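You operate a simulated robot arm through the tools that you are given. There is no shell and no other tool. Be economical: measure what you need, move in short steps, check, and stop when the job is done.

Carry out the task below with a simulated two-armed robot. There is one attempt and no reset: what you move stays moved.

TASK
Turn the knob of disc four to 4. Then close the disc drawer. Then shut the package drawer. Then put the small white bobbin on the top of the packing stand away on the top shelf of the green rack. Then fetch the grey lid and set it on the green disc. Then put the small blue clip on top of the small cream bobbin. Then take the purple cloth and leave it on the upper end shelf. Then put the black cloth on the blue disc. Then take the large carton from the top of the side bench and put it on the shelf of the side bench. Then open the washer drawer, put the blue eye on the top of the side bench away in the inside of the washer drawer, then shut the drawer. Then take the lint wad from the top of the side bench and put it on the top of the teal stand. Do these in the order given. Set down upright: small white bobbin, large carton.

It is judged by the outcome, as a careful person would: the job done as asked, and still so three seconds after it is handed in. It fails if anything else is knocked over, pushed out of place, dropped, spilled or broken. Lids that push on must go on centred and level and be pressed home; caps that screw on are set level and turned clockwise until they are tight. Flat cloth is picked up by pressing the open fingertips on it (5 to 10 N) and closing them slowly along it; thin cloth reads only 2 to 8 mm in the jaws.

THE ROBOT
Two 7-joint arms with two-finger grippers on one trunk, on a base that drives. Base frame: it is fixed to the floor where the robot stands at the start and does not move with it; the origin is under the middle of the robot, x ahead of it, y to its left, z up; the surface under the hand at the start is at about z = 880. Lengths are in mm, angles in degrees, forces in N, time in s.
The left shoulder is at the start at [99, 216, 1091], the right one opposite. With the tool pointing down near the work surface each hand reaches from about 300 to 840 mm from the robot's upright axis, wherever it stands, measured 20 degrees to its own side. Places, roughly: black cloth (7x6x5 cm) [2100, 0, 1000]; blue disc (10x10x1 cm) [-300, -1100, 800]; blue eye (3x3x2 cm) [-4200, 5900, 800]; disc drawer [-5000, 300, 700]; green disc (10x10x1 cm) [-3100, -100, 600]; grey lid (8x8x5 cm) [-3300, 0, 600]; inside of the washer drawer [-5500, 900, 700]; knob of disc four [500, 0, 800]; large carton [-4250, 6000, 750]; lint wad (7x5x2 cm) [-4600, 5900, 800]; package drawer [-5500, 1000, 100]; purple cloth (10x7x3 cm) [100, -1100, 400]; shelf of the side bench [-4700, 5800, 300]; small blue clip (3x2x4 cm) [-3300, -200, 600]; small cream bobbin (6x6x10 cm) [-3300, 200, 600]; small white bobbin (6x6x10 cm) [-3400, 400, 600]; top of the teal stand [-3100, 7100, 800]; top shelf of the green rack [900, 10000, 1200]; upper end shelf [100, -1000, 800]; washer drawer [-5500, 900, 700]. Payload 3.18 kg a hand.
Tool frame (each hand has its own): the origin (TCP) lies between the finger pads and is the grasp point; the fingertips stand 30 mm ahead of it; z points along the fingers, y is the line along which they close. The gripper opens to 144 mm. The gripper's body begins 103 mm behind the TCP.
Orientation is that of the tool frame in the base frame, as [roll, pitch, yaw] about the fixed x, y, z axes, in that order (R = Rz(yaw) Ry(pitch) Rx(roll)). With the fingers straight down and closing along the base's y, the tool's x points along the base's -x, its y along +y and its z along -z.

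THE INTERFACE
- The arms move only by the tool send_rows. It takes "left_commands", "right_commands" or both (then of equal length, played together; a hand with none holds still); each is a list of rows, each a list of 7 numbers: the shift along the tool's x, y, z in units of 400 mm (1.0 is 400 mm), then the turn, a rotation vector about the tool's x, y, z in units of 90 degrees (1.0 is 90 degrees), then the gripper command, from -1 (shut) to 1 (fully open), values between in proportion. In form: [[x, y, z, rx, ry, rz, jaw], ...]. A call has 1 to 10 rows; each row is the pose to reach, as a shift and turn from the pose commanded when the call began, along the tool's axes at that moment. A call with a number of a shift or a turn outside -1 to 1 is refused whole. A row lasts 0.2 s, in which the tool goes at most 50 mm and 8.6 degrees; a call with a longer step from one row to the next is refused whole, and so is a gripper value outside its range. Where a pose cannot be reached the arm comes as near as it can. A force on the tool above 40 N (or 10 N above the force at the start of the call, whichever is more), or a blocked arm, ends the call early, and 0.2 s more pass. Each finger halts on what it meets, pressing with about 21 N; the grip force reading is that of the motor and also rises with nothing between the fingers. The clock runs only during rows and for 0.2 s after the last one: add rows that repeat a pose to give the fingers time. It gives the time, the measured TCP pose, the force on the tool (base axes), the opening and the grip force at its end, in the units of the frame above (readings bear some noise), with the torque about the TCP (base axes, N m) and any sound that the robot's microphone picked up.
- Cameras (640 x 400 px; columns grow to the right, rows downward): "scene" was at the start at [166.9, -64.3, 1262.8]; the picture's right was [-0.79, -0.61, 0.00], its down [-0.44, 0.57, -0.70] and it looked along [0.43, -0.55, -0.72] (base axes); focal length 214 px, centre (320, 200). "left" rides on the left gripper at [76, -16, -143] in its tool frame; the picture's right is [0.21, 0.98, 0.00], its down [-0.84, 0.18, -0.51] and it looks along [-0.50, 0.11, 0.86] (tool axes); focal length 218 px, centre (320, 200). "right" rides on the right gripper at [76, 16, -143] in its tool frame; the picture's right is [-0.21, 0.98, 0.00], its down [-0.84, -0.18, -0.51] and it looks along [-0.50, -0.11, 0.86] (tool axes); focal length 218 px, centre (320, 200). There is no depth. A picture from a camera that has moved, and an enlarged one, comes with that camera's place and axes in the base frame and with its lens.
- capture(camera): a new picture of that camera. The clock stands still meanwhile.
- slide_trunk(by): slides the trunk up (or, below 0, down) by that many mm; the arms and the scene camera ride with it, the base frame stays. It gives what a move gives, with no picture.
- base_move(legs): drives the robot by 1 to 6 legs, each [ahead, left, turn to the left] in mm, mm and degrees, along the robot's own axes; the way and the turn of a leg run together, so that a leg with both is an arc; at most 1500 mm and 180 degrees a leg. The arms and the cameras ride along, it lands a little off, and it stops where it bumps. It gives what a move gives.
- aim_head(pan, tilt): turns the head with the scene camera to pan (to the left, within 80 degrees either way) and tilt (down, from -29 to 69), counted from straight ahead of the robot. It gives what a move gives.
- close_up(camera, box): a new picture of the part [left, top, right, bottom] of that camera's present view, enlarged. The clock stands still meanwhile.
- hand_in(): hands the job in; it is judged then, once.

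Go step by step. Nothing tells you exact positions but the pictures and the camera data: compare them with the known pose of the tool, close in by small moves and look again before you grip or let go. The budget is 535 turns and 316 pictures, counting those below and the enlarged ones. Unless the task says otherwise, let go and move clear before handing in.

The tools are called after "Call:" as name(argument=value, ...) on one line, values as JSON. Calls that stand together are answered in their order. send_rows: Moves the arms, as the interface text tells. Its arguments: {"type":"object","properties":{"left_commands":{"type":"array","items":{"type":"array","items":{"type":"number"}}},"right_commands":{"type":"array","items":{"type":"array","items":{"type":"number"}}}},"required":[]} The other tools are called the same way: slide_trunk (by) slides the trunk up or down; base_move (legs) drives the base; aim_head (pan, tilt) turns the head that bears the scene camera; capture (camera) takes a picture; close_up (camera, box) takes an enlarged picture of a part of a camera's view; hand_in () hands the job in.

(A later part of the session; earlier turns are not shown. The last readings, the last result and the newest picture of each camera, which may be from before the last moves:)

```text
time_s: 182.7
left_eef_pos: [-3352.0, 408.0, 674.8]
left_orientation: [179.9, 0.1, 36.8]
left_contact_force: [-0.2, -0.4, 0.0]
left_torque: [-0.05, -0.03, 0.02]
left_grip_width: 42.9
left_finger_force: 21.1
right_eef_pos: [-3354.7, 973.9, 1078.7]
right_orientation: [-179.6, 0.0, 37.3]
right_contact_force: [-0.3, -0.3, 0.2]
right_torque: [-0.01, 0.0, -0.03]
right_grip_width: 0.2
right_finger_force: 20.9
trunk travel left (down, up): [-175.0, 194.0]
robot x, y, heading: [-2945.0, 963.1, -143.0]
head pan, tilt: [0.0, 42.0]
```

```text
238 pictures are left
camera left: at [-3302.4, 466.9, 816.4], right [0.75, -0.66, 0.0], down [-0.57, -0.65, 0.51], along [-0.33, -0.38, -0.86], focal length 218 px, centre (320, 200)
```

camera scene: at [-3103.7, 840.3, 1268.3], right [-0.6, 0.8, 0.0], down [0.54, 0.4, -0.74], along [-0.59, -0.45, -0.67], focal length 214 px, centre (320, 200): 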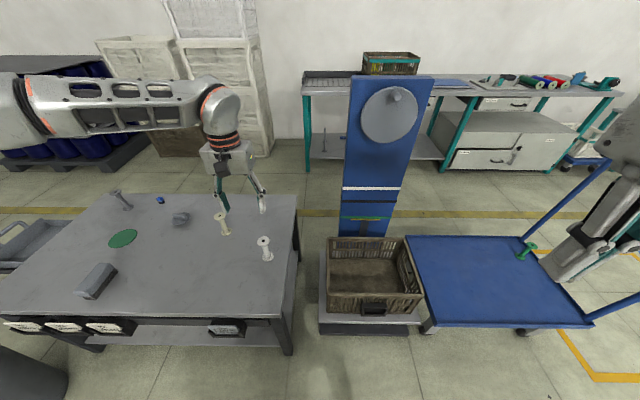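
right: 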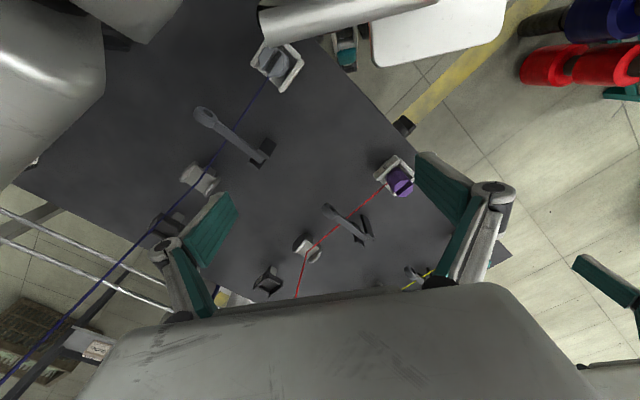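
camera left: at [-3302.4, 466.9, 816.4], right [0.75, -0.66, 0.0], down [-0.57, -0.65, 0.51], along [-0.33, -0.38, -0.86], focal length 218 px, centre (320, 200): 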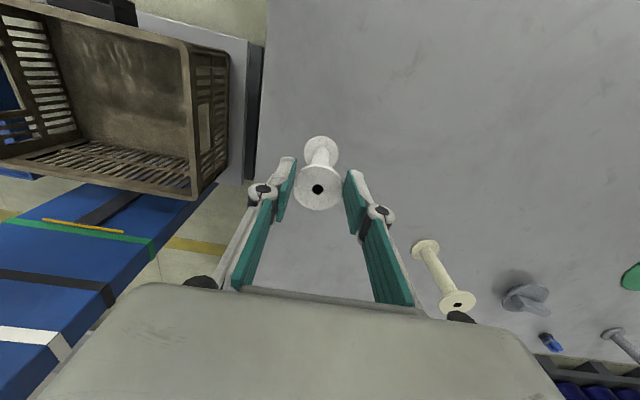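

Gripped at 43 mm across the flange. I'll lift and check that it hangs straight.

Call:
send_rows(left_commands=[[0, 0, -0.04, 0, 0, 0, -1], [0, 0, -0.12, 0, 0, 0, -1], [0, 0, -0.22, 0, 0, 0, -1], [0, 0, -0.32, 0, 0, 0, -1], [0, 0, -0.42, 0, 0, 0, -1], [0, 0, -0.52, 0, 0, 0, -1], [0.05, 0, -0.62, 0, 0, 0, -1], [0.12, 0, -0.72, 0, 0, 0, -1], [0.2, 0, -0.8, 0, 0, 0, -1]])

Call:
capture(camera="scene")

Call:
capture(camera="left")

```text
time_s: 184.7
left_eef_pos: [-3284.0, 453.6, 996.0]
left_orientation: [179.8, 0.0, 36.8]
left_contact_force: [-0.5, 0.2, 0.6]
left_torque: [-0.03, 0.01, -0.01]
left_grip_width: 42.8
left_finger_force: 20.9
right_eef_pos: [-3353.3, 975.7, 1078.5]
right_orientation: [-179.7, 0.1, 37.3]
right_contact_force: [0.3, -0.7, 0.1]
right_torque: [-0.05, 0.04, 0.03]
right_grip_width: 0.1
right_finger_force: 20.7
trunk travel left (down, up): [-175.0, 194.0]
robot x, y, heading: [-2939.8, 963.2, -143.2]
head pan, tilt: [0.0, 42.0]
```

```text
237 pictures are left
camera scene: at [-3102.5, 841.7, 1268.8], right [-0.6, 0.8, 0.0], down [0.53, 0.4, -0.74], along [-0.59, -0.45, -0.67], focal length 214 px, centre (320, 200)
```

scene: 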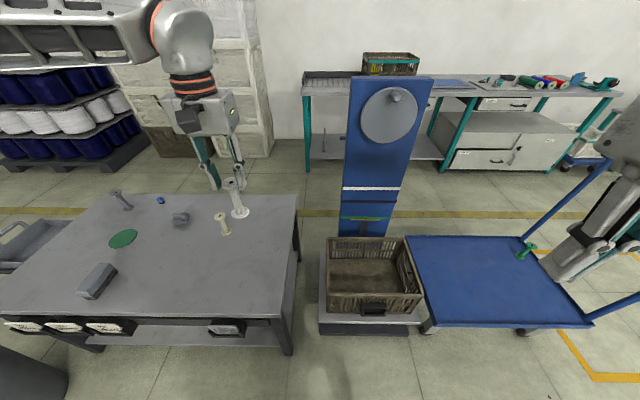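

```text
236 pictures are left
camera left: at [-3235.1, 512.7, 1138.6], right [0.75, -0.66, 0.0], down [-0.57, -0.65, 0.51], along [-0.33, -0.38, -0.86], focal length 218 px, centre (320, 200)
```

left: 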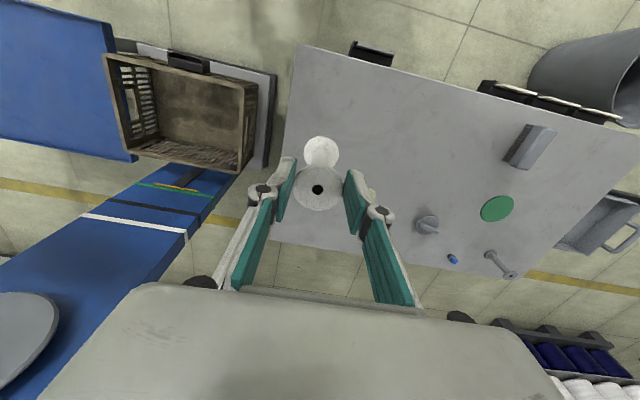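

The bobbin hangs straight. I'll back away from the stand, turn toward +y, and look for a route to the green rack.

Call:
base_move(legs=[[-230, 0, 0], [0, 0, -127]])

Call:
aim_head(pan=0, tilt=12)

Call:
capture(camera="scene")

```text
time_s: 191.6
left_eef_pos: [-2985.8, 1673.1, 995.7]
left_orientation: [179.8, 0.1, -87.5]
left_contact_force: [0.4, 0.8, -0.7]
left_torque: [0.03, 0.0, -0.02]
left_grip_width: 42.8
left_finger_force: 21.2
right_eef_pos: [-2516.2, 1436.9, 1078.6]
right_orientation: [-179.7, 0.0, -87.0]
right_contact_force: [-0.7, 0.3, 0.2]
right_torque: [0.01, 0.04, 0.0]
right_grip_width: 0.2
right_finger_force: 21.3
trunk travel left (down, up): [-175.0, 194.0]
robot x, y, heading: [-2758.9, 1100.8, 92.7]
head pan, tilt: [0.0, 42.0]
```

```text
time_s: 192.6
left_eef_pos: [-2985.6, 1672.1, 994.4]
left_orientation: [179.9, 0.1, -87.4]
left_contact_force: [-0.4, -0.6, -0.5]
left_torque: [0.0, 0.0, 0.01]
left_grip_width: 42.7
left_finger_force: 21.1
right_eef_pos: [-2516.4, 1436.4, 1078.3]
right_orientation: [-179.7, -0.1, -86.9]
right_contact_force: [0.0, 0.7, -0.3]
right_torque: [0.02, 0.01, 0.02]
right_grip_width: 0.3
right_finger_force: 21.0
trunk travel left (down, up): [-175.0, 194.0]
robot x, y, heading: [-2756.6, 1104.0, 92.8]
head pan, tilt: [0.0, 12.0]
```

```text
235 pictures are left
camera scene: at [-2767.8, 1312.3, 1315.8], right [1.0, 0.05, 0.0], down [0.01, -0.21, -0.98], along [-0.05, 0.98, -0.21], focal length 214 px, centre (320, 200)
```

scene: 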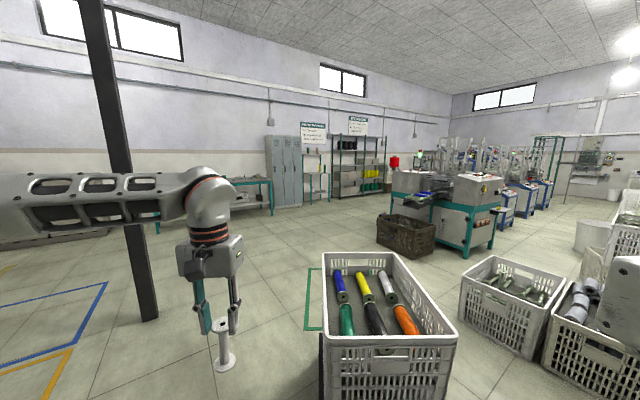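

The crate cart is just right of straight ahead. I'll slide left and drive up +y past it.

Call:
base_move(legs=[[0, 520, -2.5], [1500, 0, 0], [1400, 0, 0]])

Call:
capture(camera="scene")

```text
time_s: 197.4
left_eef_pos: [-3464.3, 1672.9, 994.4]
left_orientation: [179.8, -0.1, -90.4]
left_contact_force: [0.3, -0.6, -0.8]
left_torque: [0.0, -0.01, 0.0]
left_grip_width: 42.6
left_finger_force: 20.4
right_eef_pos: [-3007.4, 1414.0, 1077.9]
right_orientation: [-179.6, 0.0, -89.8]
right_contact_force: [0.6, -1.1, -0.1]
right_torque: [0.03, -0.02, -0.01]
right_grip_width: 0.1
right_finger_force: 20.8
trunk travel left (down, up): [-175.0, 194.0]
robot x, y, heading: [-3263.0, 1094.5, 89.7]
head pan, tilt: [0.0, 12.0]
stopped in leg 1: the robot was blocked; the commanded pose is now the measured one
```

```text
234 pictures are left
camera scene: at [-3265.5, 1301.5, 1315.8], right [1.0, 0.0, 0.0], down [0.0, -0.21, -0.98], along [0.0, 0.98, -0.21], focal length 214 px, centre (320, 200)
```

scene: 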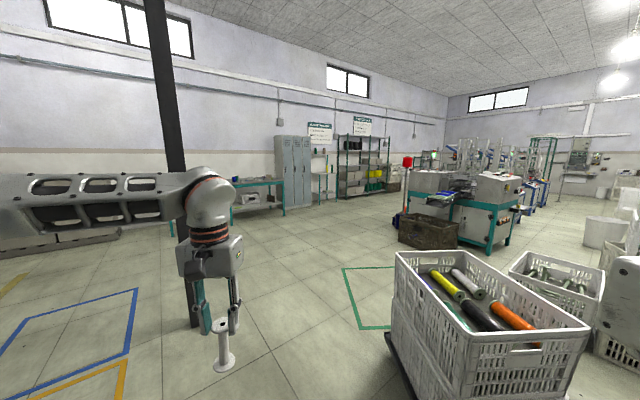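

Call:
base_move(legs=[[350, 0, 0], [1000, 100, 0], [1400, 0, 0]])

Call:
capture(camera="scene")

```text
time_s: 211.2
left_eef_pos: [-3531.6, 4447.4, 994.4]
left_orientation: [179.8, -0.1, -91.3]
left_contact_force: [0.1, 0.3, -0.8]
left_torque: [-0.03, -0.02, 0.0]
left_grip_width: 42.4
left_finger_force: 21.5
right_eef_pos: [-3078.9, 4178.2, 1077.9]
right_orientation: [-179.7, 0.0, -90.8]
right_contact_force: [0.0, 0.4, -0.2]
right_torque: [-0.03, 0.02, -0.01]
right_grip_width: 0.1
right_finger_force: 20.9
trunk travel left (down, up): [-175.0, 194.0]
robot x, y, heading: [-3339.6, 3862.8, 88.5]
head pan, tilt: [0.0, 12.0]
```

```text
233 pictures are left
camera scene: at [-3338.2, 4071.8, 1315.8], right [1.0, -0.02, 0.0], down [0.0, -0.21, -0.98], along [0.02, 0.98, -0.21], focal length 214 px, centre (320, 200)
```

scene: 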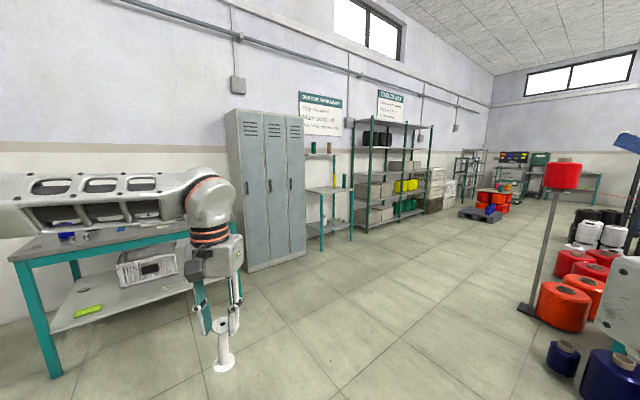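

The corridor ahead runs along (0.8,0.6), with the rack near the far end. I'll turn along it and drive midway.

Call:
base_move(legs=[[0, 0, -51.6], [950, 430, 0], [950, 430, 0], [950, 430, 0]])

Call:
capture(camera="scene")

```text
time_s: 225.5
left_eef_pos: [-1866.1, 6367.0, 997.3]
left_orientation: [180.0, 0.2, -145.1]
left_contact_force: [0.0, 0.1, -1.3]
left_torque: [-0.01, 0.01, 0.02]
left_grip_width: 42.7
left_finger_force: 20.7
right_eef_pos: [-1812.2, 5839.9, 1082.1]
right_orientation: [179.6, 0.4, -145.8]
right_contact_force: [-0.1, -0.6, -0.4]
right_torque: [0.02, -0.01, 0.01]
right_grip_width: 0.0
right_finger_force: 21.1
trunk travel left (down, up): [-175.0, 194.0]
robot x, y, heading: [-2221.1, 5871.5, 34.9]
head pan, tilt: [0.0, 12.0]
stopped in leg 4: the robot was blocked; the commanded pose is now the measured one
```

```text
232 pictures are left
camera scene: at [-2056.2, 5988.3, 1317.2], right [0.57, -0.82, 0.0], down [-0.17, -0.12, -0.98], along [0.8, 0.56, -0.2], focal length 214 px, centre (320, 200)
```

scene: 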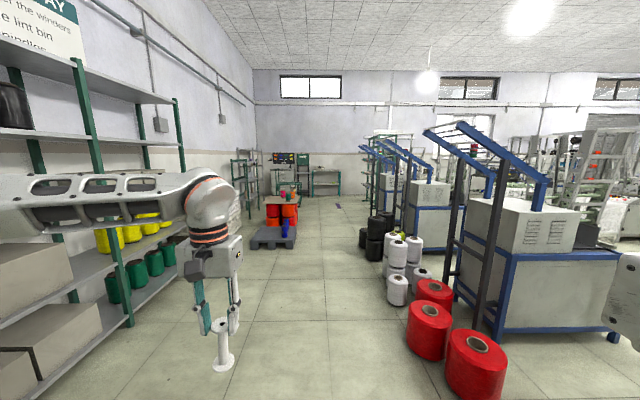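

Blocked again, possibly by the red-lamp post on my right. I'll look that way.

Call:
aim_head(pan=-65, tilt=30)

Call:
capture(camera="scene")

```text
time_s: 226.9
left_eef_pos: [-1868.4, 6366.9, 998.8]
left_orientation: [179.9, 0.3, -144.8]
left_contact_force: [-0.1, 0.9, 0.2]
left_torque: [0.01, 0.0, -0.02]
left_grip_width: 42.7
left_finger_force: 20.8
right_eef_pos: [-1812.5, 5839.6, 1081.4]
right_orientation: [179.7, 0.5, -145.7]
right_contact_force: [1.3, -1.1, -0.1]
right_torque: [-0.02, 0.02, 0.02]
right_grip_width: 0.0
right_finger_force: 20.6
trunk travel left (down, up): [-175.0, 194.0]
robot x, y, heading: [-2221.6, 5869.5, 35.3]
head pan, tilt: [-65.0, 30.0]
```

```text
231 pictures are left
camera scene: at [-2055.2, 5887.6, 1288.3], right [-0.5, -0.87, -0.01], down [-0.43, 0.25, -0.87], along [0.75, -0.43, -0.5], focal length 214 px, centre (320, 200)
```

scene: 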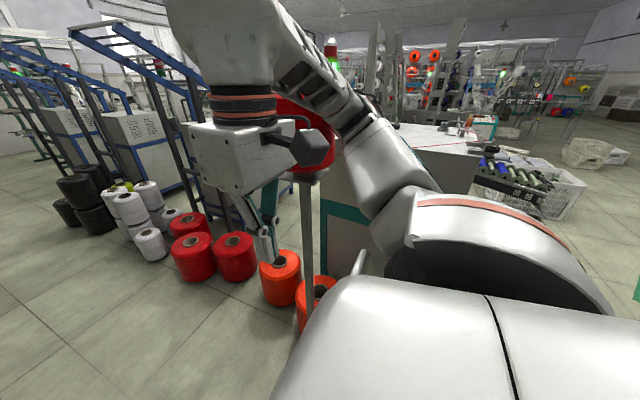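

The right forearm touched a red cone stand; it still looks upright. I'll move straight left away from it and tuck the right arm in.

Call:
base_move(legs=[[0, 300, 1.6]])

Call:
capture(camera="scene")

```text
time_s: 230.1
left_eef_pos: [-2054.4, 6626.5, 992.6]
left_orientation: [179.9, -0.1, -143.5]
left_contact_force: [-0.1, -0.1, -0.5]
left_torque: [-0.02, -0.02, -0.04]
left_grip_width: 43.1
left_finger_force: 21.6
right_eef_pos: [-1984.0, 6100.1, 1078.4]
right_orientation: [179.9, -0.1, -144.3]
right_contact_force: [-0.3, 1.3, -0.3]
right_torque: [0.01, -0.03, 0.0]
right_grip_width: 0.1
right_finger_force: 20.5
trunk travel left (down, up): [-175.0, 194.0]
robot x, y, heading: [-2401.3, 6115.3, 36.4]
head pan, tilt: [-65.0, 30.0]
```

```text
230 pictures are left
camera scene: at [-2226.7, 6143.4, 1286.8], right [-0.48, -0.88, 0.0], down [-0.44, 0.24, -0.87], along [0.76, -0.41, -0.5], focal length 214 px, centre (320, 200)
```

scene: 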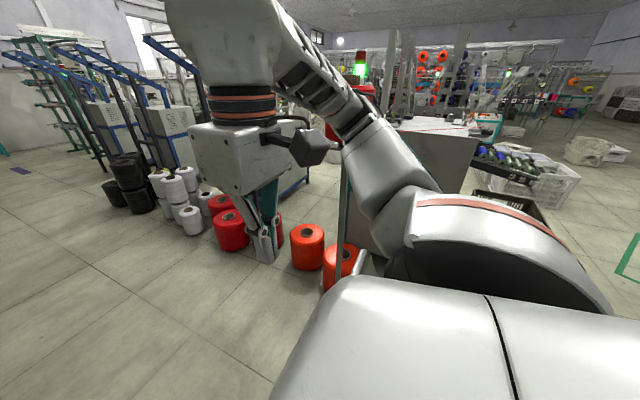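

Call:
aim_head(pan=0, tilt=12)

Call:
base_move(legs=[[1480, -190, 0.4], [1000, -190, 0]])

Call:
capture(camera="scene")

```text
time_s: 231.5
left_eef_pos: [-2052.6, 6626.4, 994.3]
left_orientation: [179.8, -0.1, -143.5]
left_contact_force: [-0.4, 0.6, -0.3]
left_torque: [-0.02, 0.01, 0.01]
left_grip_width: 42.6
left_finger_force: 21.1
right_eef_pos: [-1984.4, 6100.3, 1077.9]
right_orientation: [179.7, -0.1, -144.4]
right_contact_force: [0.5, 0.7, -0.1]
right_torque: [-0.03, 0.04, 0.05]
right_grip_width: 0.2
right_finger_force: 20.8
trunk travel left (down, up): [-175.0, 194.0]
robot x, y, heading: [-2396.6, 6109.7, 36.3]
head pan, tilt: [0.0, 12.0]
```

```text
time_s: 243.8
left_eef_pos: [173.8, 7808.1, 994.2]
left_orientation: [179.8, -0.1, -143.0]
left_contact_force: [0.6, -0.1, -0.9]
left_torque: [0.03, 0.01, 0.0]
left_grip_width: 42.6
left_finger_force: 21.0
right_eef_pos: [247.3, 7282.9, 1079.4]
right_orientation: [179.7, -0.1, -143.9]
right_contact_force: [0.1, 0.1, 0.3]
right_torque: [0.0, 0.03, -0.04]
right_grip_width: 0.1
right_finger_force: 20.9
trunk travel left (down, up): [-175.0, 194.0]
robot x, y, heading: [-171.1, 7296.7, 37.1]
head pan, tilt: [0.0, 12.0]
```

```text
229 pictures are left
camera scene: at [-0.7, 7422.3, 1315.8], right [0.6, -0.8, 0.0], down [-0.17, -0.13, -0.98], along [0.78, 0.59, -0.21], focal length 214 px, centre (320, 200)
```

scene: 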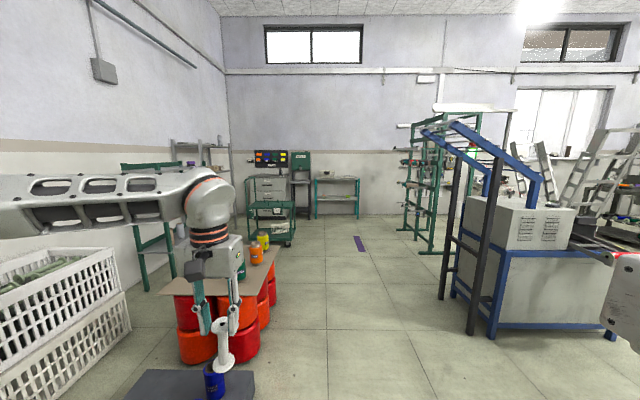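

The rack stands at the left wall past the pallet. I'll pass the pallet on its right, then turn left to face the rack.

Call:
base_move(legs=[[700, -130, 0], [1350, 0, 0], [450, 0, 0], [0, 0, 90]])

Call:
aim_head(pan=0, tilt=20)

Call:
capture(camera="scene")

Call:
capture(camera="left")

```text
time_s: 260.1
left_eef_pos: [1390.3, 9009.7, 994.1]
left_orientation: [179.8, -0.1, -53.0]
left_contact_force: [0.0, -0.4, -1.4]
left_torque: [0.02, 0.0, -0.04]
left_grip_width: 42.8
left_finger_force: 20.8
right_eef_pos: [1914.7, 9082.8, 1078.7]
right_orientation: [179.6, -0.1, -53.9]
right_contact_force: [0.3, 0.0, 0.3]
right_torque: [-0.01, -0.03, 0.02]
right_grip_width: 0.1
right_finger_force: 21.3
trunk travel left (down, up): [-175.0, 194.0]
robot x, y, heading: [1900.7, 8665.0, 126.9]
head pan, tilt: [0.0, 12.0]
```

```text
time_s: 260.8
left_eef_pos: [1389.5, 9009.6, 993.5]
left_orientation: [179.9, 0.0, -53.1]
left_contact_force: [-0.3, 0.6, -0.6]
left_torque: [0.0, 0.0, 0.0]
left_grip_width: 42.4
left_finger_force: 20.9
right_eef_pos: [1914.8, 9082.5, 1079.3]
right_orientation: [179.7, 0.0, -54.0]
right_contact_force: [-0.6, -0.9, -0.9]
right_torque: [0.04, -0.03, 0.01]
right_grip_width: 0.1
right_finger_force: 21.3
trunk travel left (down, up): [-175.0, 194.0]
robot x, y, heading: [1900.1, 8667.3, 127.0]
head pan, tilt: [0.0, 20.0]
```

```text
228 pictures are left
camera scene: at [1773.4, 8834.8, 1302.9], right [0.8, 0.6, 0.0], down [0.21, -0.27, -0.94], along [-0.56, 0.75, -0.34], focal length 214 px, centre (320, 200)
```

scene: 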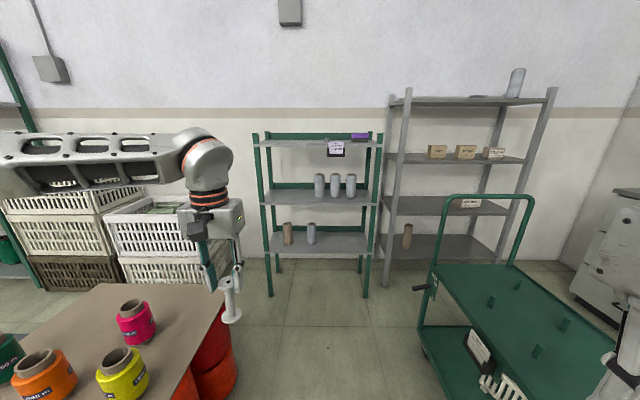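

```text
227 pictures are left
camera left: at [1446.7, 8959.5, 1136.4], right [-0.66, -0.75, 0.0], down [-0.65, 0.57, 0.51], along [-0.38, 0.33, -0.86], focal length 218 px, centre (320, 200)
```

left: 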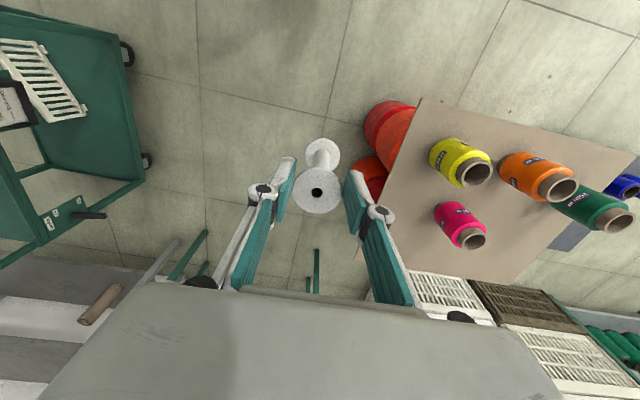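

The green rack is straight ahead with its top shelf at about z 1170. I'll look closely at the top shelf and raise the trunk.

Call:
close_up(camera="scene", box=[240, 110, 400, 210])

Call:
slide_trunk(by=190)

Call:
send_rows(left_commands=[[0, 0, -0.08, 0, 0, 0, -1], [0, 0, -0.16, 0, 0, 0, -1], [0, 0, -0.24, 0, 0, 0, -1], [0, 0, -0.32, 0, 0, 0, -1], [0, 0, -0.4, 0, 0, 0, -1], [0, 0, -0.45, 0, 0, 0, -1]])

```text
4.00 times, centred on (320, 160) of scene
camera zoom: at [1773.4, 8834.8, 1302.9], right [0.8, 0.6, 0.0], down [0.21, -0.27, -0.94], along [-0.56, 0.75, -0.34], focal length 858 px, centre (320, 360)
```

zoom: 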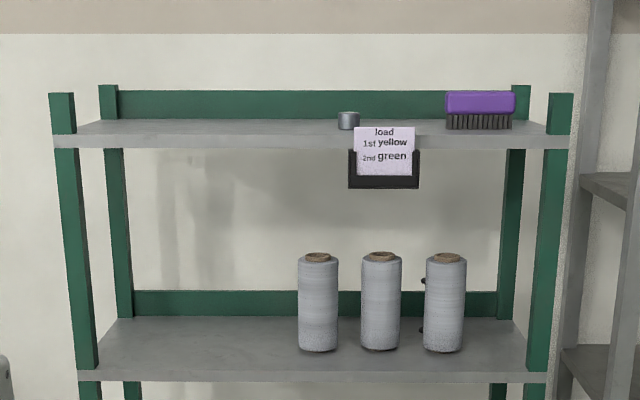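

```text
time_s: 262.9
left_eef_pos: [1389.3, 9009.8, 1183.1]
left_orientation: [179.9, -0.2, -53.1]
left_contact_force: [-0.1, 1.6, -0.2]
left_torque: [0.02, 0.04, 0.03]
left_grip_width: 42.7
left_finger_force: 21.2
right_eef_pos: [1914.9, 9083.8, 1268.3]
right_orientation: [179.8, -0.1, -53.9]
right_contact_force: [0.0, 0.2, 0.0]
right_torque: [-0.04, 0.0, -0.02]
right_grip_width: 0.0
right_finger_force: 20.9
trunk travel left (down, up): [-365.0, 4.0]
robot x, y, heading: [1901.4, 8667.0, 127.0]
head pan, tilt: [0.0, 20.0]
```

```text
time_s: 264.3
left_eef_pos: [1411.8, 8983.7, 1319.9]
left_orientation: [-179.5, 0.4, -52.0]
left_contact_force: [0.0, -0.8, -0.4]
left_torque: [0.03, 0.01, 0.03]
left_grip_width: 42.6
left_finger_force: 21.0
left hand out of reach, approached as far as the arm can: row 3, 4, 5, 6
right_eef_pos: [1915.1, 9083.3, 1268.4]
right_orientation: [179.7, -0.1, -53.9]
right_contact_force: [-0.5, -0.5, 0.6]
right_torque: [-0.01, -0.04, 0.0]
right_grip_width: 0.1
right_finger_force: 20.6
trunk travel left (down, up): [-365.0, 4.0]
robot x, y, heading: [1900.1, 8668.3, 127.0]
head pan, tilt: [0.0, 20.0]
```

The left part of the top shelf is free. The hand tops out at z≈1320, which clears the shelf, so I'll drive forward with the bobbin above its front edge.

Call:
base_move(legs=[[900, 0, 0]])

Call:
capture(camera="scene")

Call:
capture(camera="left")

```text
time_s: 269.0
left_eef_pos: [872.9, 9696.3, 1320.6]
left_orientation: [-179.6, 0.5, -51.7]
left_contact_force: [-0.5, 0.4, 0.1]
left_torque: [-0.01, 0.0, 0.0]
left_grip_width: 42.8
left_finger_force: 21.0
right_eef_pos: [1375.7, 9795.1, 1268.1]
right_orientation: [179.7, 0.0, -53.7]
right_contact_force: [0.3, -0.1, -0.7]
right_torque: [0.0, -0.02, 0.01]
right_grip_width: 0.0
right_finger_force: 21.0
trunk travel left (down, up): [-365.0, 4.0]
robot x, y, heading: [1366.5, 9376.0, 127.3]
head pan, tilt: [0.0, 20.0]
```

```text
225 pictures are left
camera scene: at [1282.0, 9485.5, 1497.9], right [0.8, 0.6, 0.0], down [0.21, -0.27, -0.94], along [-0.57, 0.75, -0.34], focal length 214 px, centre (320, 200)
```

scene: 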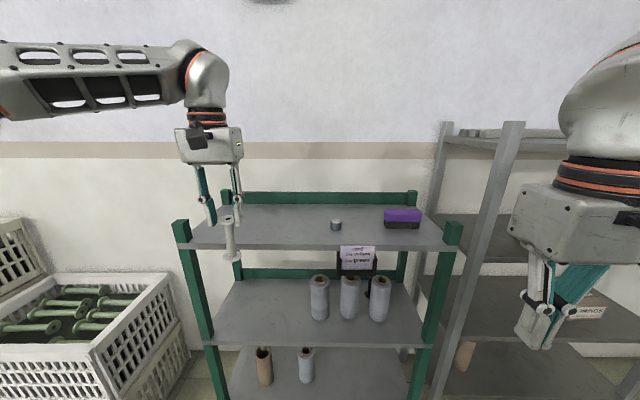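

```text
224 pictures are left
camera left: at [930.4, 9644.0, 1462.4], right [-0.64, -0.77, -0.01], down [-0.66, 0.54, 0.51], along [-0.39, 0.33, -0.86], focal length 218 px, centre (320, 200)
```

left: 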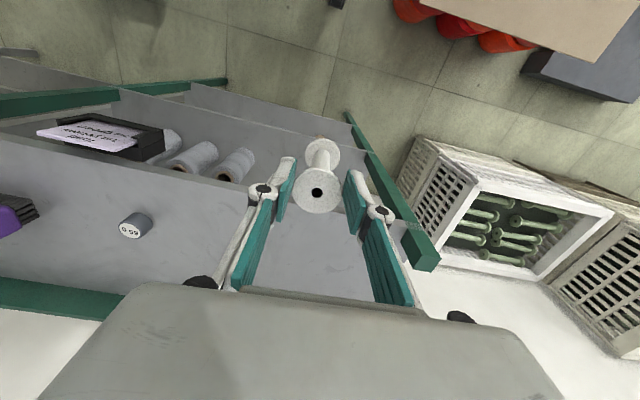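

Call:
base_move(legs=[[200, -20, 0]])

Call:
send_rows(left_commands=[[-0.05, 0, 0, 0, 0, 0, -1], [-0.1, 0, 0, 0, 0, 0, -1], [-0.13, 0, 0, 0, 0, 0, -1], [-0.13, 0, 0, 0, 0, 0, -1]])

Call:
capture(camera="left")

Call:
capture(camera="scene")

```text
time_s: 270.6
left_eef_pos: [768.3, 9867.3, 1319.7]
left_orientation: [-179.5, 0.4, -51.7]
left_contact_force: [-0.6, 0.3, -0.4]
left_torque: [-0.04, -0.03, 0.01]
left_grip_width: 42.7
left_finger_force: 21.1
right_eef_pos: [1271.3, 9966.8, 1269.0]
right_orientation: [179.7, -0.1, -53.7]
right_contact_force: [0.5, 0.3, -0.6]
right_torque: [0.0, 0.01, -0.05]
right_grip_width: 0.0
right_finger_force: 21.0
trunk travel left (down, up): [-365.0, 4.0]
robot x, y, heading: [1259.3, 9551.1, 127.2]
head pan, tilt: [0.0, 20.0]
```

```text
time_s: 271.6
left_eef_pos: [756.1, 9891.1, 1297.1]
left_orientation: [-179.3, 0.7, -51.7]
left_contact_force: [-2.8, -1.7, 17.0]
left_torque: [0.22, 0.25, -0.01]
left_grip_width: 42.3
left_finger_force: 21.4
left hand out of reach, approached as far as the arm can: row 1, 2, 3, 4
right_eef_pos: [1272.1, 9965.9, 1269.0]
right_orientation: [179.9, 0.0, -53.8]
right_contact_force: [0.0, -1.1, -0.7]
right_torque: [0.03, -0.02, -0.01]
right_grip_width: 0.0
right_finger_force: 20.6
trunk travel left (down, up): [-365.0, 4.0]
robot x, y, heading: [1260.7, 9553.8, 127.0]
head pan, tilt: [0.0, 20.0]
```

```text
223 pictures are left
camera left: at [814.8, 9839.5, 1438.5], right [-0.64, -0.77, -0.01], down [-0.66, 0.54, 0.52], along [-0.39, 0.34, -0.86], focal length 218 px, centre (320, 200)
```

left: 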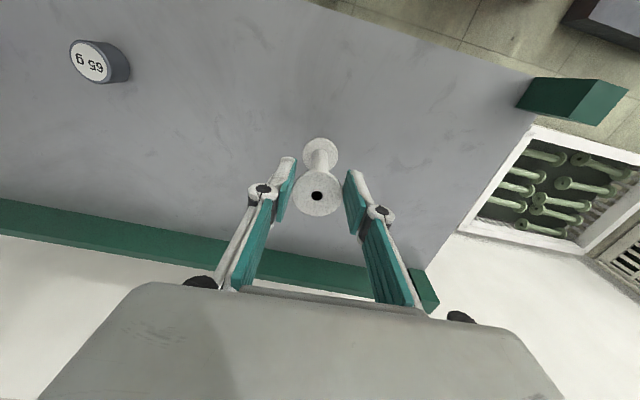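

```text
222 pictures are left
camera scene: at [1178.0, 9655.0, 1498.3], right [0.8, 0.6, 0.0], down [0.21, -0.27, -0.94], along [-0.57, 0.75, -0.34], focal length 214 px, centre (320, 200)
```

scene: 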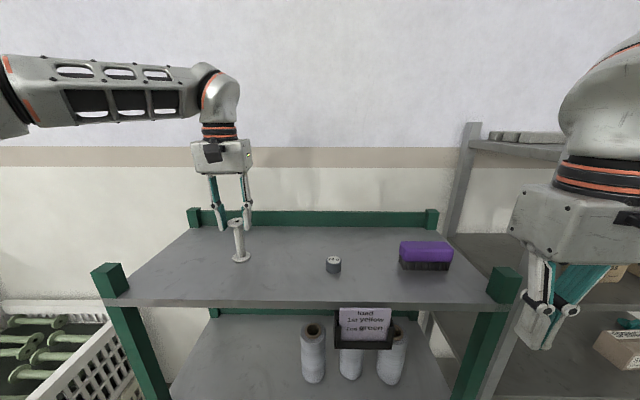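

The bobbin has already touched down on the shelf (17 N upward). I'll ease off, then open the jaws gently.

Call:
send_rows(left_commands=[[0, 0, -0.006, 0, 0, 0, -1], [0, 0, -0.006, 0, 0, 0, -1]])

Call:
close_up(camera="scene", box=[180, 160, 300, 280])

```text
time_s: 272.2
left_eef_pos: [756.3, 9892.7, 1296.7]
left_orientation: [-179.5, 0.5, -51.5]
left_contact_force: [-1.8, 0.5, 4.8]
left_torque: [0.02, 0.18, 0.05]
left_grip_width: 42.4
left_finger_force: 21.2
right_eef_pos: [1271.9, 9967.0, 1269.1]
right_orientation: [179.6, 0.0, -53.7]
right_contact_force: [0.7, 1.0, -0.1]
right_torque: [-0.01, 0.0, 0.0]
right_grip_width: 0.0
right_finger_force: 20.9
trunk travel left (down, up): [-365.0, 4.0]
robot x, y, heading: [1258.2, 9550.5, 127.5]
head pan, tilt: [0.0, 20.0]
```

```text
3.33 times, centred on (240, 220) of scene
camera zoom: at [1177.7, 9656.5, 1497.9], right [0.8, 0.6, 0.0], down [0.21, -0.27, -0.94], along [-0.57, 0.75, -0.34], focal length 715 px, centre (587, 133)
```

zoom: 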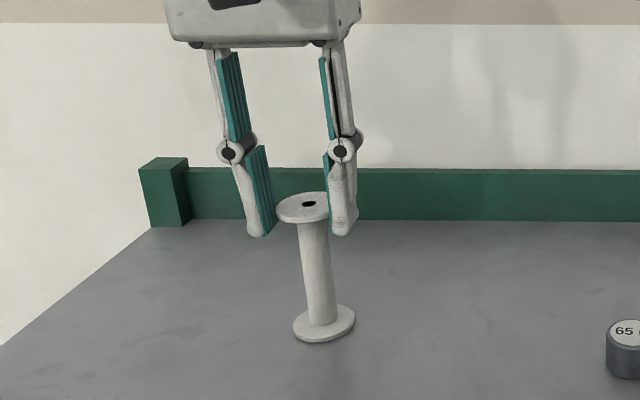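

It stands upright. Opening slowly and lifting clear.

Call:
send_rows(left_commands=[[0, 0, 0, 0, 0, 0, -0.35], [0, 0, 0, 0, 0, 0, -0.2], [0, 0, 0, 0, 0, 0, 0.0], [0, 0, 0, 0, 0, 0, 0.1], [0, 0, 0, 0, 0, 0, 0.1]])

Call:
close_up(camera="scene", box=[180, 160, 300, 280])

```text
time_s: 273.4
left_eef_pos: [756.1, 9892.5, 1297.2]
left_orientation: [-179.3, 0.6, -51.5]
left_contact_force: [-0.3, -0.8, 0.2]
left_torque: [-0.01, 0.05, 0.02]
left_grip_width: 79.1
left_finger_force: 0.1
right_eef_pos: [1270.6, 9966.5, 1269.3]
right_orientation: [179.7, 0.0, -53.6]
right_contact_force: [0.0, -0.4, -0.1]
right_torque: [-0.03, -0.03, 0.03]
right_grip_width: 0.0
right_finger_force: 21.2
trunk travel left (down, up): [-365.0, 4.0]
robot x, y, heading: [1259.1, 9549.5, 127.0]
head pan, tilt: [0.0, 20.0]
```

```text
3.33 times, centred on (240, 220) of scene
camera zoom: at [1177.4, 9656.9, 1497.9], right [0.8, 0.6, 0.0], down [0.21, -0.27, -0.94], along [-0.57, 0.75, -0.34], focal length 715 px, centre (587, 133)
```

zoom: 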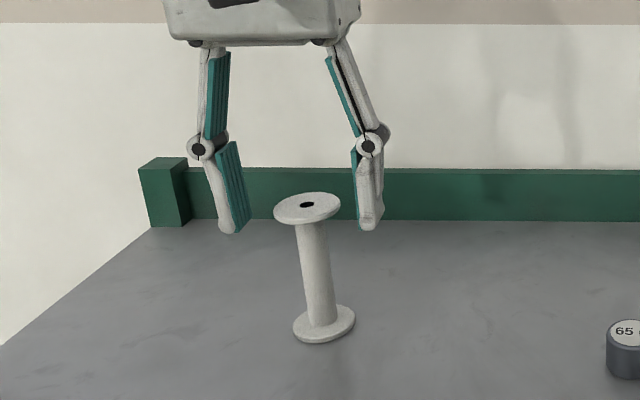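

Placed. I'll back straight away from the rack and lower the trunk again.

Call:
base_move(legs=[[-400, 0, 0], [-640, 0, 0], [0, 0, 90]])

Call:
slide_trunk(by=-190)

Call:
capture(camera="scene")

```text
time_s: 282.9
left_eef_pos: [1527.1, 8215.7, 1297.5]
left_orientation: [-179.3, 0.6, 37.2]
left_contact_force: [0.1, 0.0, -1.0]
left_torque: [-0.02, 0.0, -0.02]
left_grip_width: 79.1
left_finger_force: 0.0
right_eef_pos: [1465.6, 8731.8, 1268.8]
right_orientation: [179.8, 0.0, 35.0]
right_contact_force: [-0.1, 0.1, 0.3]
right_torque: [-0.01, 0.01, 0.02]
right_grip_width: 0.0
right_finger_force: 21.0
trunk travel left (down, up): [-365.0, 4.0]
robot x, y, heading: [1880.8, 8711.9, -144.1]
head pan, tilt: [0.0, 20.0]
```

```text
time_s: 285.0
left_eef_pos: [1530.2, 8216.0, 1109.0]
left_orientation: [-179.4, 0.7, 37.1]
left_contact_force: [0.7, 0.5, -0.4]
left_torque: [-0.05, 0.08, 0.02]
left_grip_width: 79.3
left_finger_force: 0.1
right_eef_pos: [1466.2, 8731.8, 1081.3]
right_orientation: [179.7, 0.2, 35.0]
right_contact_force: [-0.8, 0.1, -0.8]
right_torque: [0.0, 0.04, 0.01]
right_grip_width: 0.0
right_finger_force: 21.1
trunk travel left (down, up): [-175.0, 194.0]
robot x, y, heading: [1878.6, 8708.8, -144.0]
head pan, tilt: [0.0, 20.0]
```

```text
219 pictures are left
camera scene: at [1710.1, 8585.7, 1303.3], right [-0.59, 0.81, 0.0], down [0.28, 0.2, -0.94], along [-0.76, -0.55, -0.34], focal length 214 px, centre (320, 200)
```

scene: 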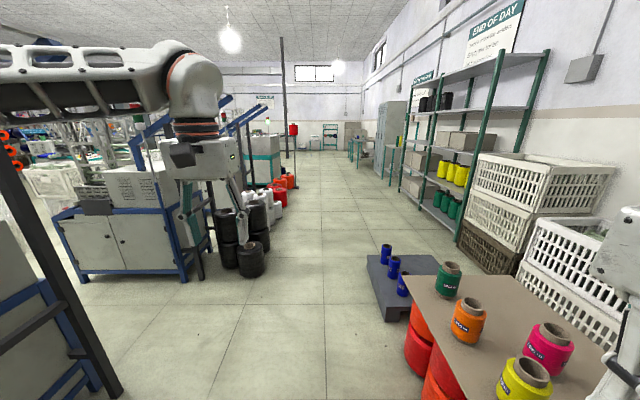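

Call:
base_move(legs=[[700, 0, 0.9], [1300, 0, 0], [1100, -270, 0], [1100, -270, 0], [830, 40, 0]])

Call:
capture(camera="scene")

```text
time_s: 310.0
left_eef_pos: [-2911.6, 5681.7, 1107.9]
left_orientation: [-179.4, 0.6, 36.7]
left_contact_force: [0.3, -0.1, -0.8]
left_torque: [0.01, -0.06, -0.03]
left_grip_width: 79.3
left_finger_force: 0.1
right_eef_pos: [-2970.0, 6198.5, 1078.6]
right_orientation: [179.7, -0.1, 34.4]
right_contact_force: [-1.3, 0.5, 1.5]
right_torque: [-0.03, 0.03, -0.04]
right_grip_width: 0.0
right_finger_force: 20.7
trunk travel left (down, up): [-175.0, 194.0]
robot x, y, heading: [-2555.5, 6170.7, -144.8]
head pan, tilt: [0.0, 20.0]
```

```text
218 pictures are left
camera scene: at [-2727.9, 6049.5, 1302.8], right [-0.58, 0.82, 0.0], down [0.28, 0.2, -0.94], along [-0.77, -0.54, -0.34], focal length 214 px, centre (320, 200)
```

scene: 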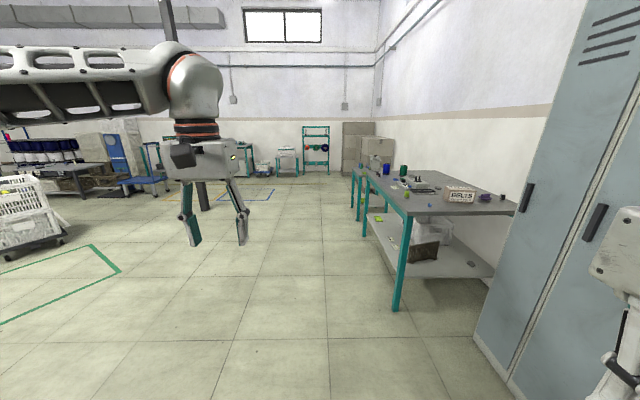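

I'm beside the side bench. I'll go back to the packing stand's front along the same safe route.

Call:
base_move(legs=[[1006, 688, 1.7], [1006, 688, 0], [946, 844, 0], [350, 950, 0], [0, 1250, 0]])

Call:
aim_head(pan=10, tilt=42)

Call:
capture(camera="scene")

```text
time_s: 329.6
left_eef_pos: [-4007.2, 2185.9, 1108.2]
left_orientation: [-179.5, 0.7, 37.6]
left_contact_force: [0.1, -0.4, -0.4]
left_torque: [-0.01, 0.01, 0.01]
left_grip_width: 79.1
left_finger_force: 0.0
right_eef_pos: [-4073.8, 2704.2, 1079.3]
right_orientation: [179.5, 0.4, 35.0]
right_contact_force: [-0.1, -0.3, -0.7]
right_torque: [0.01, 0.0, 0.0]
right_grip_width: 0.2
right_finger_force: 21.0
trunk travel left (down, up): [-175.0, 194.0]
robot x, y, heading: [-3660.1, 2686.3, -144.1]
head pan, tilt: [0.0, 20.0]
stopped in leg 3: the robot was blocked; the commanded pose is now the measured one
```

```text
time_s: 330.4
left_eef_pos: [-4006.4, 2186.0, 1108.6]
left_orientation: [-179.5, 0.7, 37.4]
left_contact_force: [0.3, -0.4, 0.5]
left_torque: [0.01, 0.0, 0.01]
left_grip_width: 79.0
left_finger_force: 0.1
right_eef_pos: [-4074.1, 2703.2, 1080.4]
right_orientation: [179.5, 0.2, 35.1]
right_contact_force: [-0.9, 0.5, -0.1]
right_torque: [0.0, -0.02, 0.04]
right_grip_width: 0.0
right_finger_force: 21.3
trunk travel left (down, up): [-175.0, 194.0]
robot x, y, heading: [-3657.5, 2677.8, -144.0]
head pan, tilt: [10.0, 42.0]
```

```text
217 pictures are left
camera scene: at [-3811.4, 2552.6, 1268.9], right [-0.72, 0.69, 0.0], down [0.46, 0.48, -0.74], along [-0.52, -0.54, -0.67], focal length 214 px, centre (320, 200)
```

scene: 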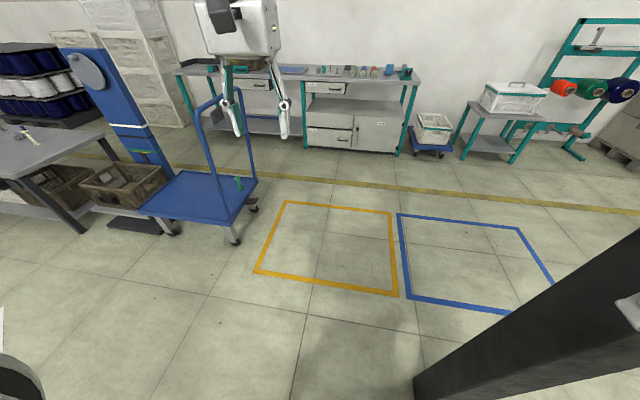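

My right arm brushed the fixed column. I'll slide straight left, clear of it, to the stand front.

Call:
base_move(legs=[[0, 400, 1.0], [330, 900, 0], [0, 1050, 0]])

Call:
capture(camera="scene")

```text
time_s: 331.3
left_eef_pos: [-4002.7, 2179.8, 1108.5]
left_orientation: [-179.5, 0.7, 37.4]
left_contact_force: [0.5, -0.1, -0.3]
left_torque: [-0.02, -0.03, 0.02]
left_grip_width: 79.1
left_finger_force: 0.1
right_eef_pos: [-4068.2, 2698.5, 1079.9]
right_orientation: [179.7, 0.4, 35.1]
right_contact_force: [0.5, 0.6, 0.2]
right_torque: [0.01, -0.01, 0.0]
right_grip_width: 0.1
right_finger_force: 21.5
trunk travel left (down, up): [-175.0, 194.0]
robot x, y, heading: [-3650.0, 2677.2, -144.0]
head pan, tilt: [10.0, 42.0]
stopped in leg 1: the robot was blocked; the commanded pose is now the measured one
```

```text
216 pictures are left
camera scene: at [-3806.2, 2546.1, 1268.7], right [-0.72, 0.69, 0.0], down [0.46, 0.48, -0.74], along [-0.52, -0.54, -0.67], focal length 214 px, centre (320, 200)
```

scene: 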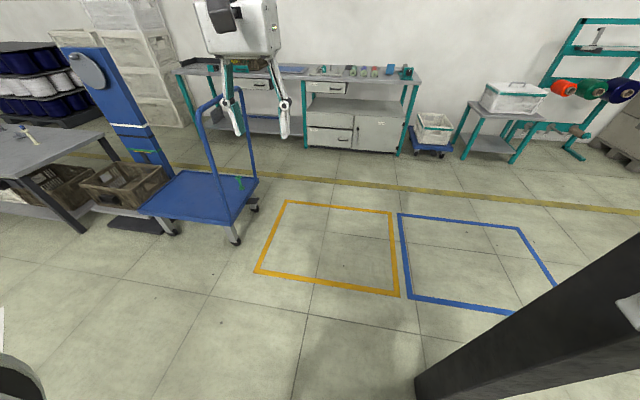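

Call:
aim_head(pan=-60, tilt=30)

Call:
capture(camera="scene")

Call:
aim_head(pan=70, tilt=40)

Call:
capture(camera="scene")

```text
time_s: 332.7
left_eef_pos: [-4001.8, 2180.8, 1108.5]
left_orientation: [-179.4, 0.7, 37.5]
left_contact_force: [0.1, 0.8, 0.3]
left_torque: [0.03, -0.01, -0.04]
left_grip_width: 79.0
left_finger_force: 0.1
right_eef_pos: [-4067.9, 2697.1, 1079.5]
right_orientation: [179.6, 0.4, 35.1]
right_contact_force: [0.8, -0.1, 0.1]
right_torque: [0.02, -0.01, 0.01]
right_grip_width: 0.1
right_finger_force: 21.6
trunk travel left (down, up): [-175.0, 194.0]
robot x, y, heading: [-3651.7, 2675.4, -144.0]
head pan, tilt: [-60.0, 30.0]
```

```text
215 pictures are left
camera scene: at [-3830.5, 2643.2, 1287.1], right [0.4, 0.91, 0.0], down [0.46, -0.2, -0.87], along [-0.79, 0.35, -0.5], focal length 214 px, centre (320, 200)
```

scene: 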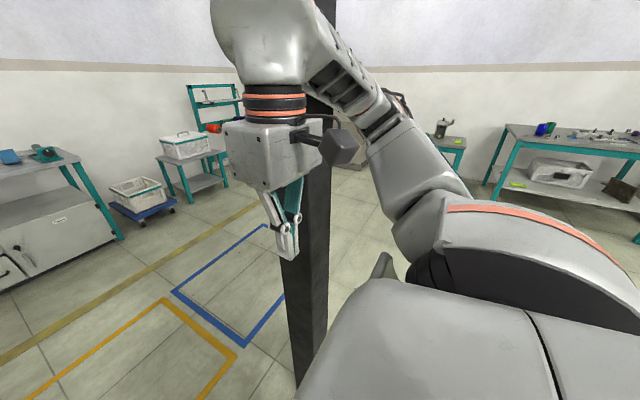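

```text
time_s: 334.8
left_eef_pos: [-4001.9, 2180.9, 1108.1]
left_orientation: [-179.4, 0.7, 37.4]
left_contact_force: [-0.4, -0.1, -0.2]
left_torque: [0.02, 0.05, -0.01]
left_grip_width: 79.0
left_finger_force: 0.0
right_eef_pos: [-4068.8, 2698.4, 1080.1]
right_orientation: [179.4, 0.4, 35.1]
right_contact_force: [0.4, 0.6, 0.1]
right_torque: [0.01, 0.02, -0.02]
right_grip_width: 0.0
right_finger_force: 20.8
trunk travel left (down, up): [-175.0, 194.0]
robot x, y, heading: [-3654.5, 2678.1, -144.0]
head pan, tilt: [70.0, 40.0]
```

```text
214 pictures are left
camera scene: at [-3724.4, 2525.0, 1271.7], right [-0.96, -0.28, 0.0], down [-0.18, 0.62, -0.77], along [0.21, -0.74, -0.64], focal length 214 px, centre (320, 200)
```

scene: 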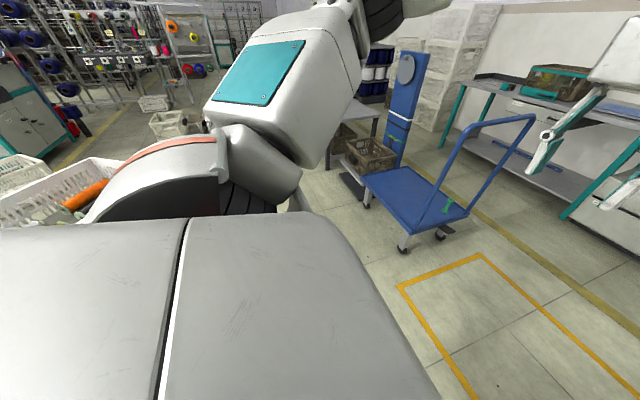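

The cart isn't close; the right arm is just hung up near the column. I'll back off a little first, then go left.

Call:
base_move(legs=[[-120, 60, 0], [0, 500, 1]])

```text
time_s: 340.6
left_eef_pos: [-3567.0, 1797.1, 1107.7]
left_orientation: [-179.3, 0.5, 38.3]
left_contact_force: [0.4, 0.3, -0.5]
left_torque: [-0.01, 0.01, -0.01]
left_grip_width: 79.2
left_finger_force: 0.0
right_eef_pos: [-3641.4, 2313.5, 1079.9]
right_orientation: [179.6, 0.1, 36.0]
right_contact_force: [-0.7, -0.3, -0.2]
right_torque: [-0.01, 0.01, 0.02]
right_grip_width: 0.2
right_finger_force: 20.8
trunk travel left (down, up): [-175.0, 194.0]
robot x, y, heading: [-3222.4, 2298.7, -143.1]
head pan, tilt: [70.0, 40.0]
```

Call:
base_move(legs=[[430, 30, 0], [0, 850, 0], [0, 870, 0]])

Call:
aim_head(pan=10, tilt=45)

Call:
capture(camera="scene")

```text
time_s: 358.1
left_eef_pos: [-2857.6, 166.7, 1107.0]
left_orientation: [-179.4, 0.7, 38.5]
left_contact_force: [-0.6, -0.2, -0.5]
left_torque: [0.01, 0.01, -0.01]
left_grip_width: 79.0
left_finger_force: 0.1
right_eef_pos: [-2931.5, 682.8, 1079.9]
right_orientation: [179.7, 0.2, 36.2]
right_contact_force: [-0.1, 0.1, 0.2]
right_torque: [-0.01, 0.0, 0.0]
right_grip_width: 0.0
right_finger_force: 21.3
trunk travel left (down, up): [-175.0, 194.0]
robot x, y, heading: [-2513.4, 665.8, -142.6]
head pan, tilt: [70.0, 40.0]
```

```text
time_s: 359.4
left_eef_pos: [-2858.0, 167.1, 1107.8]
left_orientation: [-179.4, 0.6, 38.5]
left_contact_force: [-0.3, -0.7, -0.4]
left_torque: [0.02, 0.01, -0.01]
left_grip_width: 79.3
left_finger_force: 0.0
right_eef_pos: [-2932.8, 682.4, 1078.9]
right_orientation: [179.6, 0.3, 36.1]
right_contact_force: [0.5, -0.1, 0.0]
right_torque: [0.02, -0.04, -0.02]
right_grip_width: 0.1
right_finger_force: 20.9
trunk travel left (down, up): [-175.0, 194.0]
robot x, y, heading: [-2513.7, 669.4, -143.1]
head pan, tilt: [10.0, 45.0]
```

```text
213 pictures are left
camera scene: at [-2665.9, 537.9, 1264.2], right [-0.73, 0.68, 0.0], down [0.48, 0.52, -0.71], along [-0.48, -0.52, -0.71], focal length 214 px, centre (320, 200)
```

scene: 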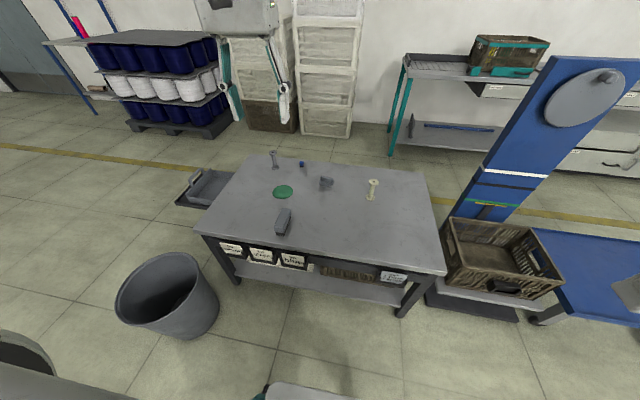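

Stand ahead with everything visible. I'll move in closer and put the left hand over the lid.

Call:
base_move(legs=[[215, 0, 0]])

Call:
send_rows(left_commands=[[-0.08, -0.05, 0.08, 0, 0, 0, 0], [-0.16, -0.1, 0.16, 0, 0, 0, 0], [-0.24, -0.15, 0.24, 0, 0, 0, 0], [-0.32, -0.2, 0.32, 0, 0, 0, 0], [-0.4, -0.24, 0.4, 0, 0, 0, 0], [-0.43, -0.26, 0.5, 0, 0, 0, 0], [-0.43, -0.26, 0.6, 0, 0, 0, 0]])

Call:
capture(camera="left")

Call:
capture(camera="scene")

```text
time_s: 361.1
left_eef_pos: [-3031.8, 34.5, 1108.4]
left_orientation: [-179.4, 0.6, 38.4]
left_contact_force: [0.1, 0.3, -0.2]
left_torque: [0.03, -0.01, 0.0]
left_grip_width: 79.2
left_finger_force: 0.1
right_eef_pos: [-3106.4, 550.5, 1078.8]
right_orientation: [179.6, 0.3, 36.1]
right_contact_force: [0.4, -0.9, -1.0]
right_torque: [0.0, -0.04, 0.02]
right_grip_width: 0.0
right_finger_force: 20.9
trunk travel left (down, up): [-175.0, 194.0]
robot x, y, heading: [-2688.5, 536.4, -143.0]
head pan, tilt: [10.0, 45.0]
```

```text
time_s: 362.7
left_eef_pos: [-3225.1, 7.5, 888.1]
left_orientation: [-179.6, 0.5, 38.5]
left_contact_force: [0.2, 0.0, -0.1]
left_torque: [-0.01, -0.02, -0.01]
left_grip_width: 72.1
left_finger_force: 0.0
left hand out of reach, approached as far as the arm can: row 5, 6, 7
right_eef_pos: [-3108.3, 548.6, 1078.5]
right_orientation: [179.6, 0.0, 36.2]
right_contact_force: [1.0, 0.5, 0.3]
right_torque: [-0.01, 0.0, -0.02]
right_grip_width: 0.0
right_finger_force: 21.0
trunk travel left (down, up): [-175.0, 194.0]
robot x, y, heading: [-2692.4, 538.3, -142.7]
head pan, tilt: [10.0, 45.0]
```

```text
212 pictures are left
camera left: at [-3176.5, 67.1, 1030.5], right [0.77, -0.63, -0.01], down [-0.54, -0.67, 0.51], along [-0.33, -0.39, -0.86], focal length 218 px, centre (320, 200)
```

left: 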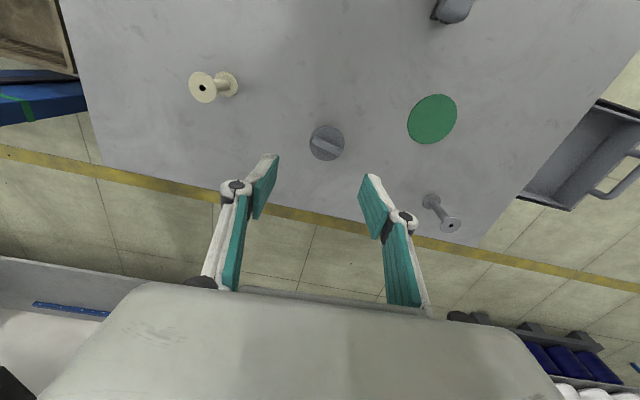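

```text
211 pictures are left
camera scene: at [-2842.3, 404.3, 1263.1], right [-0.73, 0.68, 0.0], down [0.48, 0.52, -0.71], along [-0.48, -0.52, -0.71], focal length 214 px, centre (320, 200)
```

scene: 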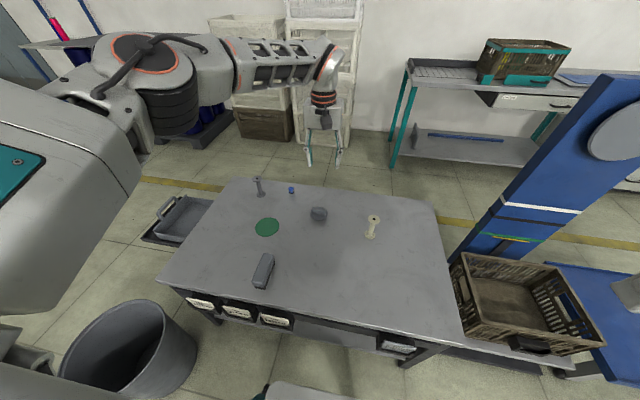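

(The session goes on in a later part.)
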